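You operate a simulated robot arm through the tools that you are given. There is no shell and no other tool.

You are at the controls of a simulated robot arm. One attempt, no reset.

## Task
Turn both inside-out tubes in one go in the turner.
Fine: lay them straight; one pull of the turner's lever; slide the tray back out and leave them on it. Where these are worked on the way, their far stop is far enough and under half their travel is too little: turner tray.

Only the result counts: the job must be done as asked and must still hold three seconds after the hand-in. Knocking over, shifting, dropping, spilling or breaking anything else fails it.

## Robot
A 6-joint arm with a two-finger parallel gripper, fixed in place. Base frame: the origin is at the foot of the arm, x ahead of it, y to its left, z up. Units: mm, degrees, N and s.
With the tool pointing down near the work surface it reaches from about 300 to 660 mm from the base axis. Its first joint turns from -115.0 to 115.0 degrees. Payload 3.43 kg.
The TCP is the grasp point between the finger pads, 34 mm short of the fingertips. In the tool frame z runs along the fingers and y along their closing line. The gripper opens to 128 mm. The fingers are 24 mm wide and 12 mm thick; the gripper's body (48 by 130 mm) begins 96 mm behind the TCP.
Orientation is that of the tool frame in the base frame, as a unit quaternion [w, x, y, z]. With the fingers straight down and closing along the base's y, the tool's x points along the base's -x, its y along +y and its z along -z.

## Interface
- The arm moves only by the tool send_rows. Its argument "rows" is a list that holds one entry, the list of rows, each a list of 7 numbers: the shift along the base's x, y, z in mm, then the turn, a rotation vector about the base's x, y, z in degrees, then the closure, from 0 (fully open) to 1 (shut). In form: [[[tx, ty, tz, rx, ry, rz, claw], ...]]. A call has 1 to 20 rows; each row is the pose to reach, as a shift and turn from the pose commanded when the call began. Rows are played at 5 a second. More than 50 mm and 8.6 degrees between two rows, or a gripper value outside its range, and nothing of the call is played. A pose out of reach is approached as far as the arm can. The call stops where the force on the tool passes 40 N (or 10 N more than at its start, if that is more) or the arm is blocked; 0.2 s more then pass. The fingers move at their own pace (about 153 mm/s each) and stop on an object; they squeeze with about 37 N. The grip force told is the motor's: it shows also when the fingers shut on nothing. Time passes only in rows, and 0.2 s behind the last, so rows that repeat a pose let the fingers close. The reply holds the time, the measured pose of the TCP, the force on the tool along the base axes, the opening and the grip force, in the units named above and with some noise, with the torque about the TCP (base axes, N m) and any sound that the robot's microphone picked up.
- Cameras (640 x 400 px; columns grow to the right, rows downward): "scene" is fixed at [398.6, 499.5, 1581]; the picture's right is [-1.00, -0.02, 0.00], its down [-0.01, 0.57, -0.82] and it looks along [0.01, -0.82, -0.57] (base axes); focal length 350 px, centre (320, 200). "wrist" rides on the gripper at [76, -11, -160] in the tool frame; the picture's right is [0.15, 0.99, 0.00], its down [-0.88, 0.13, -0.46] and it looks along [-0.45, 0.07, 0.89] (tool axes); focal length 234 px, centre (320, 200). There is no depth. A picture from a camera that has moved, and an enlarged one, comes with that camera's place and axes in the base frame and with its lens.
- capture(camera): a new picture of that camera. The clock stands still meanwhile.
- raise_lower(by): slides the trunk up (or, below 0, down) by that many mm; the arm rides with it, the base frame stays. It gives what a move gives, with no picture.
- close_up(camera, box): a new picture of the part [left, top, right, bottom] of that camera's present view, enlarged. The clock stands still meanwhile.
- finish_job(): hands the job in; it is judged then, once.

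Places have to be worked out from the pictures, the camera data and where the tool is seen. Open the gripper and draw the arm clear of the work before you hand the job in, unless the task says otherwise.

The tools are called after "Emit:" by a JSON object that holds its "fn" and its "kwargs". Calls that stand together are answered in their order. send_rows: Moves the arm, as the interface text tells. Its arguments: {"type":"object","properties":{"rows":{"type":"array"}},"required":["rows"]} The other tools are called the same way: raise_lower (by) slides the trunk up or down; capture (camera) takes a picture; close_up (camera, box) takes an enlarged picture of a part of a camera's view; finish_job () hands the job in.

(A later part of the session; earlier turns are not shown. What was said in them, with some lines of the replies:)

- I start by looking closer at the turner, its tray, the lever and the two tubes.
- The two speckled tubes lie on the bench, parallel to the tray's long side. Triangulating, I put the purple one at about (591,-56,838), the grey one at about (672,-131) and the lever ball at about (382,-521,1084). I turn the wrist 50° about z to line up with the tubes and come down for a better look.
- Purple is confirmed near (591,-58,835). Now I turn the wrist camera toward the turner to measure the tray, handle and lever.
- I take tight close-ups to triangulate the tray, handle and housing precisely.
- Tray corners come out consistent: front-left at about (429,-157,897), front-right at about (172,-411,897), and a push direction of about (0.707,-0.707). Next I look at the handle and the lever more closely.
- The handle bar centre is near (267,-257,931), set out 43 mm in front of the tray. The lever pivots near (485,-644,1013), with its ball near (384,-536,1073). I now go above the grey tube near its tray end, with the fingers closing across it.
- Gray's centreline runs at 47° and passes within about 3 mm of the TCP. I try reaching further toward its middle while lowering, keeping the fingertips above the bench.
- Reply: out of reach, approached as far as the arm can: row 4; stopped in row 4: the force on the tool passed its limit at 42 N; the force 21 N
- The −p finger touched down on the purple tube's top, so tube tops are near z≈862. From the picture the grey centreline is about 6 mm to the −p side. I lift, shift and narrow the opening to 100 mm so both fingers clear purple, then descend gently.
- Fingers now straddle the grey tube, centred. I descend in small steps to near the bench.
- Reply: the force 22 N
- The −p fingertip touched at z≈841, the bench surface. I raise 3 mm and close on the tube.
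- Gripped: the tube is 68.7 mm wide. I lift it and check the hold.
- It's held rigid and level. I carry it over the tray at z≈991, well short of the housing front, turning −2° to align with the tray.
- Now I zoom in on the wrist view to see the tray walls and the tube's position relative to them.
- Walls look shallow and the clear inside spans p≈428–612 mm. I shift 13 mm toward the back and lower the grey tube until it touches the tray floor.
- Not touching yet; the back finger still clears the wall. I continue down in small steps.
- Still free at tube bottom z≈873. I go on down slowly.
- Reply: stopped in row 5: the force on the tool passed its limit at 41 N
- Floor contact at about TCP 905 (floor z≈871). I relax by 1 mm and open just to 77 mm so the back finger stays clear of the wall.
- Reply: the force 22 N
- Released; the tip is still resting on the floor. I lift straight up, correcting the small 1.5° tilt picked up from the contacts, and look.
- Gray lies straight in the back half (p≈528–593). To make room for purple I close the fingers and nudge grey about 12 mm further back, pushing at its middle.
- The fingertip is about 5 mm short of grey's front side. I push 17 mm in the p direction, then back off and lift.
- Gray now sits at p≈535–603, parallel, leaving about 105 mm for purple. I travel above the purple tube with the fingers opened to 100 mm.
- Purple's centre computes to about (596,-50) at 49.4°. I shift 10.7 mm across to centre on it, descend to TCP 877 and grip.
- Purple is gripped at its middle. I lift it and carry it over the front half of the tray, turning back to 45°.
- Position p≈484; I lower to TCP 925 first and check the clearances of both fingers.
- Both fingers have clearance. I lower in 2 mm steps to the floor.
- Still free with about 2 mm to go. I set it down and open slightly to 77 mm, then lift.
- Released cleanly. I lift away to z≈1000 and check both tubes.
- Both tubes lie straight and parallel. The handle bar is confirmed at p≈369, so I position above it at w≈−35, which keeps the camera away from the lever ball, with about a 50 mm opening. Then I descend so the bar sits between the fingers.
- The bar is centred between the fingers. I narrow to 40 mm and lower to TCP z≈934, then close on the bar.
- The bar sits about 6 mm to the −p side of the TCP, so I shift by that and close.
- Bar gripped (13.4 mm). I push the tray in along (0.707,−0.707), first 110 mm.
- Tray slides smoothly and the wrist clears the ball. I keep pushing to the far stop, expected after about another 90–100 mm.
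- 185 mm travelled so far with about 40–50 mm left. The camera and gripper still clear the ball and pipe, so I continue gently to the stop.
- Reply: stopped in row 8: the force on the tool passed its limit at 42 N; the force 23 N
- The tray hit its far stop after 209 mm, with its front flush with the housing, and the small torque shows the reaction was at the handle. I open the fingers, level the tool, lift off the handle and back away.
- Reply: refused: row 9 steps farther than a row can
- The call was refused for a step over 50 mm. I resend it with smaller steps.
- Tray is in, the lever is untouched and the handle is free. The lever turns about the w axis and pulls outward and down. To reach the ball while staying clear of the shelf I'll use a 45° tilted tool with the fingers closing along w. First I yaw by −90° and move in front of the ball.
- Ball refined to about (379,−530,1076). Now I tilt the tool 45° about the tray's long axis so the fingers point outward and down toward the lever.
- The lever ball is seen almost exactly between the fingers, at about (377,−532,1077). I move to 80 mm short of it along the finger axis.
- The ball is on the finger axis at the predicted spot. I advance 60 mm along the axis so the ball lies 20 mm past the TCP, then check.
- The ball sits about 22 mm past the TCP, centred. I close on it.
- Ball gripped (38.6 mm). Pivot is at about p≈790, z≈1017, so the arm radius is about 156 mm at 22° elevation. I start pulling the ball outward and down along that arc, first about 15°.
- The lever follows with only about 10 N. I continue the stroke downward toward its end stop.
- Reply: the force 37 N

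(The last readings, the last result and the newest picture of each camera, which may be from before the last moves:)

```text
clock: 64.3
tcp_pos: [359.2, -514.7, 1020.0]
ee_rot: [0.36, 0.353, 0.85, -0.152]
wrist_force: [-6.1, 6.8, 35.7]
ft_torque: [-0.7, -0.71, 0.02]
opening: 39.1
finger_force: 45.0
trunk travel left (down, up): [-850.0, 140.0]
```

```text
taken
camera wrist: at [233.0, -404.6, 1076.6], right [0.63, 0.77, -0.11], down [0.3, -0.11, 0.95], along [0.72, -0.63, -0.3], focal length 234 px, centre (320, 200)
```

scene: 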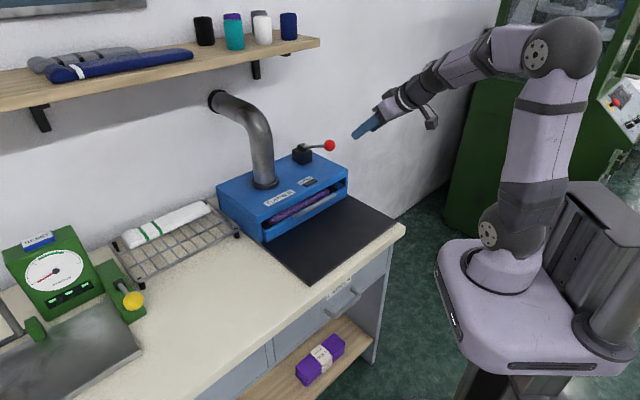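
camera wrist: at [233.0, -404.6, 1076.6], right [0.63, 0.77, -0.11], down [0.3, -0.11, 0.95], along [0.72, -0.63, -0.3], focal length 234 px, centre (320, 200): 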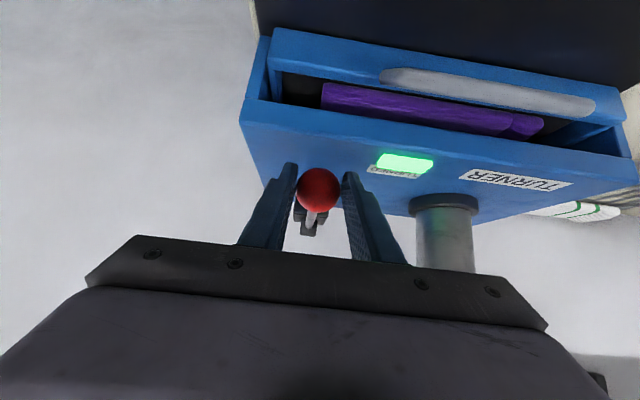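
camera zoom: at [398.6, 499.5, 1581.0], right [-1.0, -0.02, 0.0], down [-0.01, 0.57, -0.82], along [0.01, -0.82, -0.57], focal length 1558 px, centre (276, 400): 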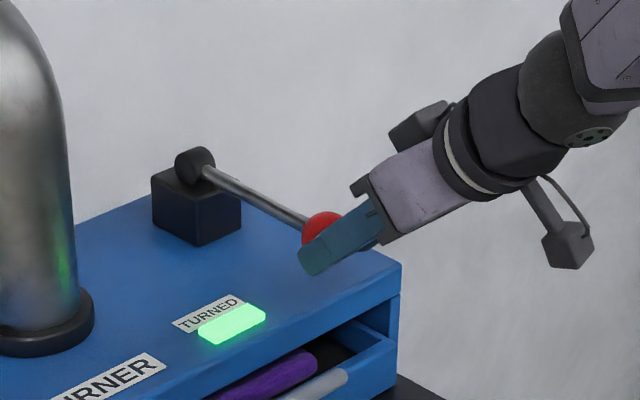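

The TURNED lamp is lit green and the tube now shows its plain side, so the pull is complete. I open the fingers and back straight out along the finger axis.

Emit:
{"fn": "send_rows", "kwargs": {"rows": [[[0, 0, 3, 0, 0, 0, 0.75], [0, 0, 5, 0, 0, 0, 0.5], [0, 0, 6, 0, 0, 0, 0.4], [0, 0, 6, 0, 0, 0, 0.4], [-12, 12, 18, 0, 0, 0, 0.4], [-30, 30, 40, 0, 0, 0, 0.4], [-50, 50, 65, 0, 0, 0, 0.4], [-68, 68, 90, 0, 0, 0, 0.4], [-85, 85, 120, 0, 0, 0, 0.4], [-100, 100, 155, 0, 0, 0, 0.4], [-100, 100, 155, 0, 0, 0, 0.4]]]}}

Emit:
{"fn": "capture", "kwargs": {"camera": "scene"}}

Emit:
{"fn": "close_up", "kwargs": {"camera": "scene", "box": [250, 110, 420, 250]}}

Emit:
{"fn": "capture", "kwargs": {"camera": "wrist"}}

```text
clock: 66.8
tcp_pos: [257.8, -414.6, 1165.5]
ee_rot: [0.353, 0.355, 0.853, -0.147]
wrist_force: [0.3, 0.1, 0.8]
ft_torque: [-0.01, -0.01, 0.02]
opening: 77.2
finger_force: 0.1
trunk travel left (down, up): [-850.0, 140.0]
```

```text
taken
```

scene: 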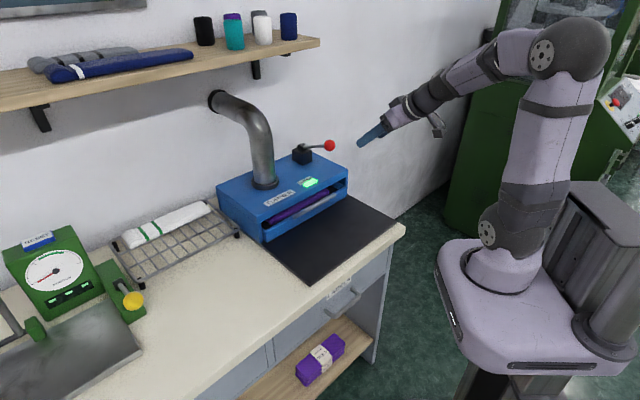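

```text
2.86 times, centred on (335, 180) of scene
camera zoom: at [398.6, 499.5, 1581.0], right [-1.0, -0.02, 0.0], down [-0.01, 0.57, -0.82], along [0.01, -0.82, -0.57], focal length 1001 px, centre (277, 257)
```

zoom: 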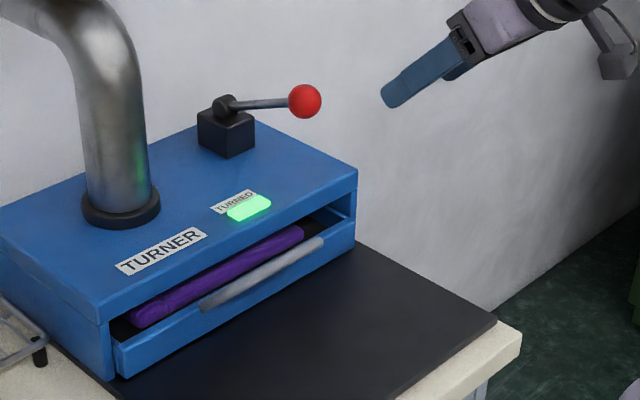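

```text
taken
camera wrist: at [133.5, -306.0, 1225.2], right [0.63, 0.77, -0.1], down [0.31, -0.12, 0.94], along [0.71, -0.63, -0.31], focal length 234 px, centre (320, 200)
```

wrist: 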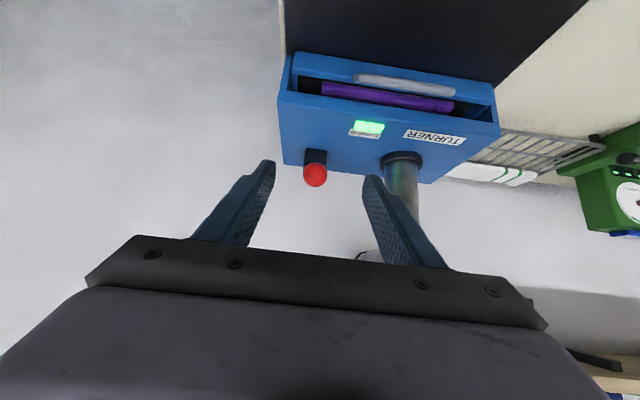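

The lever sprang back and the lamp stays green. Now I level the tool again, then yaw back +90° for the handle.

Emit:
{"fn": "send_rows", "kwargs": {"rows": [[[0, 0, 0, 5.3, 5.3, 0, 0.4], [0, 0, 0, 10.6, 10.6, 0, 0.5], [0, 0, 0, 15.9, 15.9, 0, 0.68], [0, 0, 0, 21.2, 21.2, 0, 0.68], [0, 0, 0, 26.5, 26.5, 0, 0.68], [0, 0, 0, 31.8, 31.8, 0, 0.68], [0, 0, 0, 31.8, 31.8, 0, 0.68]]]}}

Emit:
{"fn": "send_rows", "kwargs": {"rows": [[[4, 13, -4, 0, 0, 7.5, 0.68], [8, 26, -8, 0, 0, 15, 0.68], [12, 39, -12, 0, 0, 22.5, 0.68], [16, 52, -16, 0, 0, 30, 0.68], [20, 65, -20, 0, 0, 37.5, 0.68], [24, 78, -24, 0, 0, 45, 0.68], [29, 91, -28, 0, 0, 52.5, 0.68], [33, 104, -32, 0, 0, 60, 0.68], [37, 117, -36, 0, 0, 67.5, 0.68], [41, 130, -40, 0, 0, 75, 0.68], [45, 143, -44, 0, 0, 82.5, 0.68], [49, 157, -48, 0, 0, 90.3, 0.68], [49, 157, -48, 0, 0, 90.3, 0.68]]]}}

Emit:
{"fn": "capture", "kwargs": {"camera": "scene"}}

Emit:
{"fn": "capture", "kwargs": {"camera": "wrist"}}

```text
clock: 68.3
tcp_pos: [259.6, -414.9, 1166.3]
ee_rot: [-0.002, 0.385, 0.923, -0.001]
wrist_force: [-0.4, 0.5, 0.1]
ft_torque: [0.02, -0.01, 0.01]
opening: 40.9
finger_force: 0.0
trunk travel left (down, up): [-850.0, 140.0]
```

```text
clock: 71.2
tcp_pos: [309.9, -258.4, 1117.5]
ee_rot: [0.001, -0.385, 0.923, -0.002]
wrist_force: [0.7, 0.3, -0.1]
ft_torque: [0.02, 0.01, 0.0]
opening: 41.3
finger_force: 0.1
trunk travel left (down, up): [-850.0, 140.0]
```

```text
taken
```

scene: 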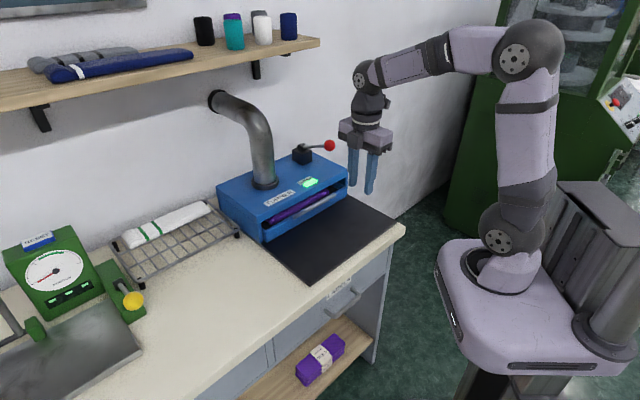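

```text
taken
camera wrist: at [263.0, -320.6, 1276.8], right [-0.81, 0.59, 0.0], down [0.53, 0.72, 0.46], along [0.27, 0.36, -0.89], focal length 234 px, centre (320, 200)
```

wrist: 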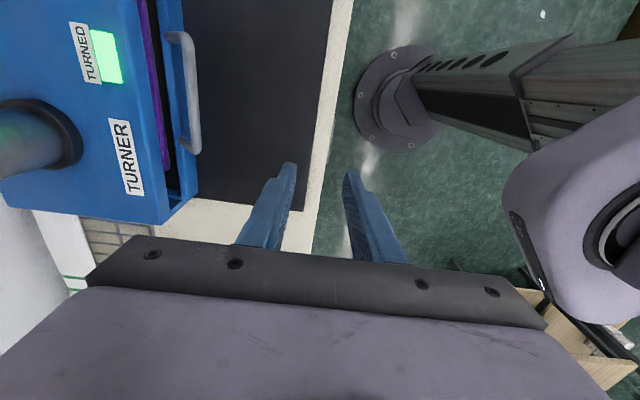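

The bar shows up at p≈578. I go to above it at z≈993 and check alignment.

Emit:
{"fn": "send_rows", "kwargs": {"rows": [[[20, -21, -18, 0, 0, 0, 0.68], [45, -47, -38, 0, 0, 0, 0.68], [70, -73, -58, 0, 0, 0, 0.68], [92, -96, -82, 0, 0, 0, 0.68], [112, -117, -104, 0, 0, 0, 0.68], [121, -126, -124, 0, 0, 0, 0.68], [121, -126, -124, 0, 0, 0, 0.68]]]}}

Emit:
{"fn": "capture", "kwargs": {"camera": "wrist"}}

Emit:
{"fn": "close_up", "kwargs": {"camera": "scene", "box": [250, 110, 420, 250]}}

```text
clock: 72.8
tcp_pos: [430.8, -384.6, 993.8]
ee_rot: [0.001, -0.385, 0.923, -0.002]
wrist_force: [0.1, 0.4, -0.6]
ft_torque: [0.01, 0.0, 0.02]
opening: 40.9
finger_force: 0.0
trunk travel left (down, up): [-850.0, 140.0]
```

```text
taken
camera wrist: at [384.4, -446.9, 1153.4], right [-0.8, 0.59, 0.0], down [0.53, 0.72, 0.45], along [0.27, 0.36, -0.89], focal length 234 px, centre (320, 200)
```

wrist: 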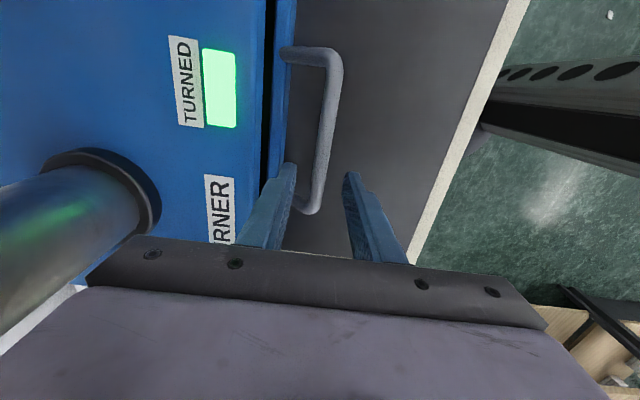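

```text
2.86 times, centred on (335, 180) of scene
camera zoom: at [398.6, 499.5, 1581.0], right [-1.0, -0.02, 0.0], down [-0.01, 0.57, -0.82], along [0.01, -0.82, -0.57], focal length 1001 px, centre (277, 257)
```

zoom: 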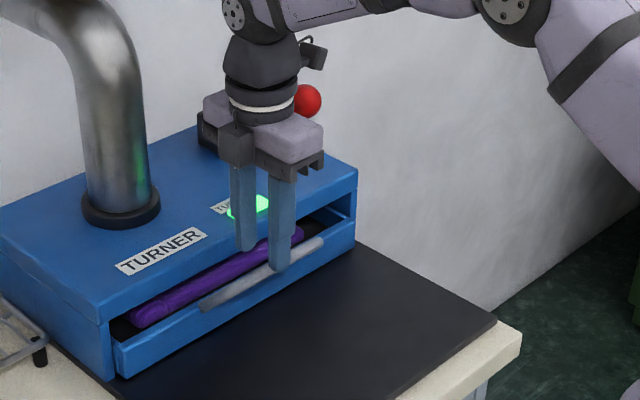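

The bar is centred between the fingers. I descend to z≈935 and close on it.

Emit:
{"fn": "send_rows", "kwargs": {"rows": [[[0, 0, -15, 0, 0, 0, 0.68], [0, 0, -30, 0, 0, 0, 0.68], [0, 0, -43, 0, 0, 0, 0.68], [0, 0, -53, 0, 0, 0, 0.68], [0, 0, -59, 0, 0, 0, 0.68], [0, 0, -59, 0, 0, 0, 0.85], [0, 0, -59, 0, 0, 0, 1], [0, 0, -59, 0, 0, 0, 1], [0, 0, -59, 0, 0, 0, 1]]]}}

Emit:
{"fn": "close_up", "kwargs": {"camera": "scene", "box": [250, 110, 420, 250]}}

```text
clock: 74.8
tcp_pos: [430.0, -384.1, 935.0]
ee_rot: [0.0, -0.384, 0.923, -0.001]
wrist_force: [0.9, -0.6, -1.8]
ft_torque: [0.08, -0.09, 0.45]
opening: 13.9
finger_force: 44.9
trunk travel left (down, up): [-850.0, 140.0]
```

```text
2.86 times, centred on (335, 180) of scene
camera zoom: at [398.6, 499.5, 1581.0], right [-1.0, -0.02, 0.0], down [-0.01, 0.57, -0.82], along [0.01, -0.82, -0.57], focal length 1001 px, centre (277, 257)
```

zoom: 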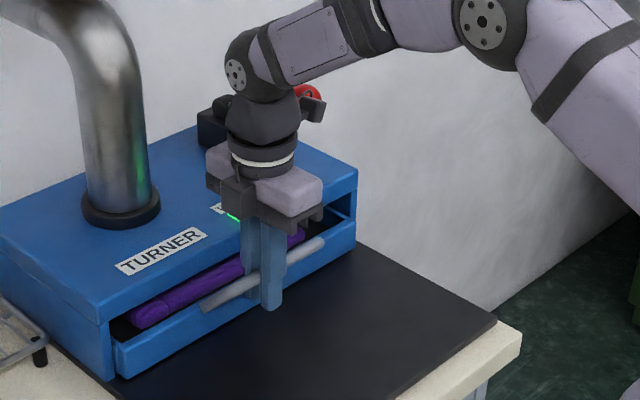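

Bar gripped (13.9 mm). I pull the tray back out, starting with the first 105 mm or so.

Emit:
{"fn": "send_rows", "kwargs": {"rows": [[[-3, 3, 0, 0, 0, 0, 1], [-8, 8, 0, 0, 0, 0, 1], [-14, 14, 0, 0, 0, 0, 1], [-20, 20, 0, 0, 0, 0, 1], [-26, 26, 0, 0, 0, 0, 1], [-32, 32, 0, 0, 0, 0, 1], [-38, 38, 0, 0, 0, 0, 1], [-44, 44, 0, 0, 0, 0, 1], [-50, 50, 0, 0, 0, 0, 1], [-56, 56, 0, 0, 0, 0, 1], [-62, 62, 0, 0, 0, 0, 1], [-68, 68, 0, 0, 0, 0, 1], [-74, 74, 0, 0, 0, 0, 1], [-74, 74, 0, 0, 0, 0, 1]]]}}

Emit:
{"fn": "close_up", "kwargs": {"camera": "scene", "box": [250, 110, 420, 250]}}

```text
clock: 77.8
tcp_pos: [354.9, -309.4, 934.1]
ee_rot: [0.001, -0.385, 0.923, -0.001]
wrist_force: [-2.0, -1.4, 5.0]
ft_torque: [-0.18, 0.15, 0.45]
opening: 13.6
finger_force: 45.4
trunk travel left (down, up): [-850.0, 140.0]
```

```text
2.86 times, centred on (335, 180) of scene
camera zoom: at [398.6, 499.5, 1581.0], right [-1.0, -0.02, 0.0], down [-0.01, 0.57, -0.82], along [0.01, -0.82, -0.57], focal length 1001 px, centre (277, 257)
```

zoom: 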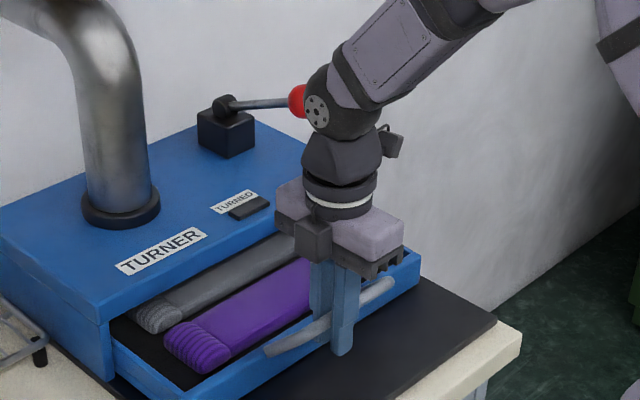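

Both tubes come out turned, and straight. I continue pulling to the out stop.

Emit:
{"fn": "send_rows", "kwargs": {"rows": [[[-4, 4, 0, 0, 0, 0, 1], [-10, 10, 0, 0, 0, 0, 1], [-16, 16, 0, 0, 0, 0, 1], [-22, 22, 0, 0, 0, 0, 1], [-28, 28, 0, 0, 0, 0, 1], [-34, 34, 0, 0, 0, 0, 1], [-40, 40, 0, 0, 0, 0, 1], [-46, 46, 0, 0, 0, 0, 1], [-52, 52, 0, 0, 0, 0, 1], [-58, 58, 0, 0, 0, 0, 1], [-63, 63, 0, 0, 0, 0, 1], [-67, 67, 0, 0, 0, 0, 1], [-70, 70, 0, 0, 0, 0, 1], [-72, 72, 0, 0, 0, 0, 1], [-72, 72, 0, 0, 0, 0, 1]]]}}

Emit:
{"fn": "close_up", "kwargs": {"camera": "scene", "box": [250, 110, 420, 260]}}

Emit:
{"fn": "capture", "kwargs": {"camera": "wrist"}}

```text
clock: 81.0
tcp_pos: [284.8, -239.8, 934.3]
ee_rot: [0.0, -0.384, 0.923, -0.001]
wrist_force: [-0.6, -1.3, -6.8]
ft_torque: [-0.04, 0.07, 0.43]
opening: 13.7
finger_force: 45.3
trunk travel left (down, up): [-850.0, 140.0]
```

```text
2.67 times, centred on (335, 185) of scene
camera zoom: at [398.6, 499.5, 1581.0], right [-1.0, -0.02, 0.0], down [-0.01, 0.57, -0.82], along [0.01, -0.82, -0.57], focal length 935 px, centre (280, 240)
```

zoom: 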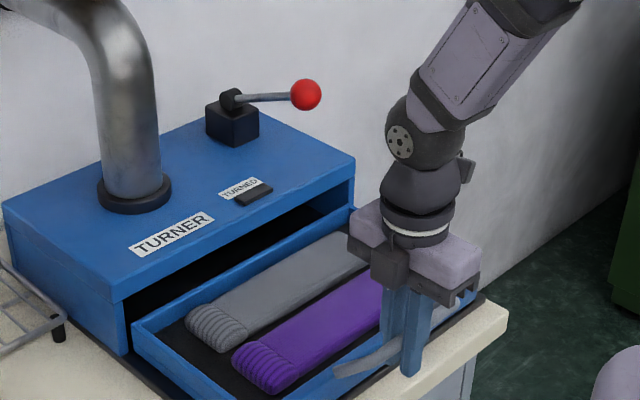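

```text
taken
camera wrist: at [238.1, -301.2, 1093.9], right [-0.8, 0.59, 0.0], down [0.53, 0.72, 0.46], along [0.27, 0.36, -0.89], focal length 234 px, centre (320, 200)
```

wrist: 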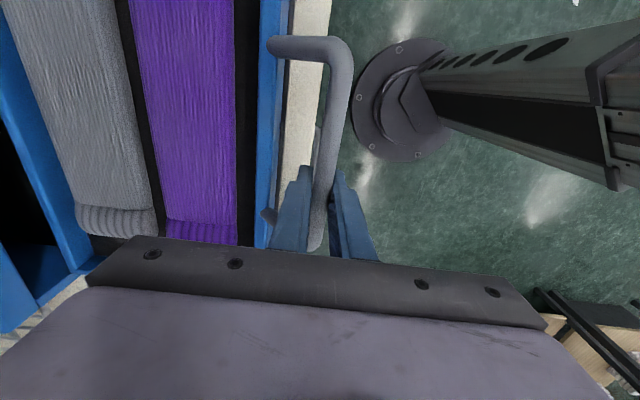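

At p≈371 there's perhaps 2–4 mm left to the original spot. I ease out a bit more until it stops, then release the bar and rise.

Emit:
{"fn": "send_rows", "kwargs": {"rows": [[[-1.5, 1.5, 0, 0, 0, 0, 1], [-3, 3, 0, 0, 0, 0, 1], [-4, 4, 0, 0, 0, 0, 1], [-4, 4, 0, 0, 0, 0, 1]]]}}

```text
clock: 82.0
tcp_pos: [282.5, -237.2, 934.4]
ee_rot: [0.001, -0.385, 0.923, -0.002]
wrist_force: [7.6, -8.8, -7.7]
ft_torque: [0.05, -0.14, 0.41]
opening: 13.8
finger_force: 45.0
trunk travel left (down, up): [-850.0, 140.0]
```

The tray is at its out stop, with about 11 N opposing the pull. I open to about 40 mm, lift straight off the bar and back away up.

Emit:
{"fn": "send_rows", "kwargs": {"rows": [[[1, -1, 0, 0, 0, 0, 0.85], [1, -1, 0, 0, 0, 0, 0.68], [1, -1, 0, 0, 0, 0, 0.68], [1, -1, 12, 0, 0, 0, 0.68], [1, -1, 30, 0, 0, 0, 0.68], [1, -1, 55, 0, 0, 0, 0.68], [1, -1, 90, 0, 0, 0, 0.6], [1, -1, 130, 0, 0, 0, 0.4], [1, 10, 170, 0, 0, 0, 0.2], [1, 40, 205, 0, 0, 0, 0], [1, 75, 235, 0, 0, 0, 0], [1, 110, 260, 0, 0, 0, 0], [1, 110, 260, 0, 0, 0, 0]]]}}

Emit:
{"fn": "capture", "kwargs": {"camera": "scene"}}

Emit:
{"fn": "close_up", "kwargs": {"camera": "scene", "box": [250, 130, 410, 280]}}

Emit:
{"fn": "capture", "kwargs": {"camera": "wrist"}}

```text
clock: 84.8
tcp_pos: [281.3, -123.1, 1195.7]
ee_rot: [0.001, -0.383, 0.924, 0.0]
wrist_force: [0.4, -0.2, 0.1]
ft_torque: [0.02, -0.02, 0.0]
opening: 127.9
finger_force: 0.0
trunk travel left (down, up): [-850.0, 140.0]
```

```text
taken
```

scene: 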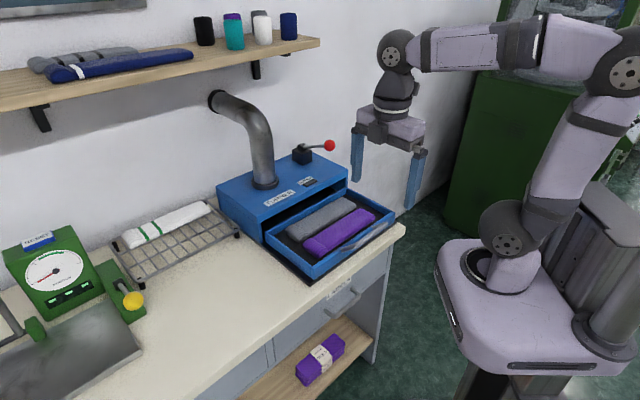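

```text
2.67 times, centred on (330, 205) of scene
camera zoom: at [398.6, 499.5, 1581.0], right [-1.0, -0.02, 0.0], down [-0.01, 0.57, -0.82], along [0.01, -0.82, -0.57], focal length 935 px, centre (293, 187)
```

zoom: 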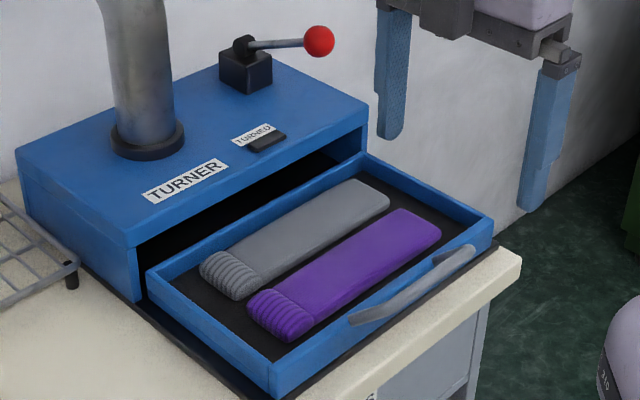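

```text
taken
camera wrist: at [234.6, -186.0, 1355.5], right [-0.8, 0.59, 0.0], down [0.53, 0.72, 0.46], along [0.27, 0.36, -0.89], focal length 234 px, centre (320, 200)
```

wrist: 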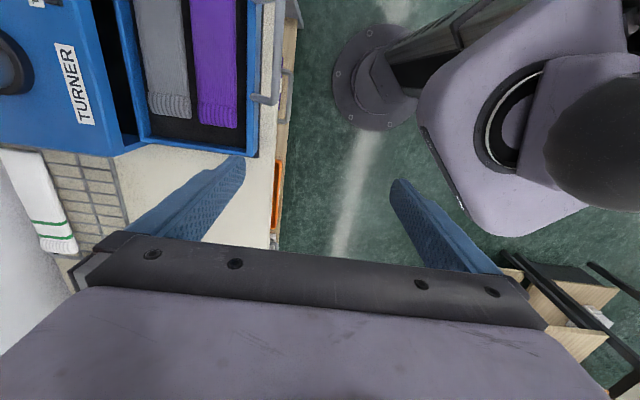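

Both tubes lie turned and straight on the fully pulled-out tray. The lever is at rest, the gripper is open and the arm is clear, and nothing else has moved, so I hand the job in.

Emit:
{"fn": "finish_job", "kwargs": {}}

```text
The job is handed in.
```

I turned both tubes (grey and purple) in the turner with one pull of the lever and handed the job in. I haven't seen the verdict.

- **Loading:** I laid both tubes straight, side by side, in the tray. I nudged the grey one back about 12 mm to make room for the purple one.
- **Tray in:** I pushed the tray about 209 mm, until it stopped at its far end flush with the housing.
- **Lever:** I pulled it once, down to its stop. The TURNED lamp lit green, and the lever sprang back by itself when I let go.
- **Tray out:** I pulled the tray back out to its stop. The last pictures show both tubes turned and straight on the tray, and the lamp had gone off by then.

While reaching for the grey tube, one finger briefly pressed on top of the purple one. It showed no damage, and I picked it up and laid it normally afterwards. In the last pictures nothing else looked moved. The gripper was open and the arm clear of the work when I handed in.
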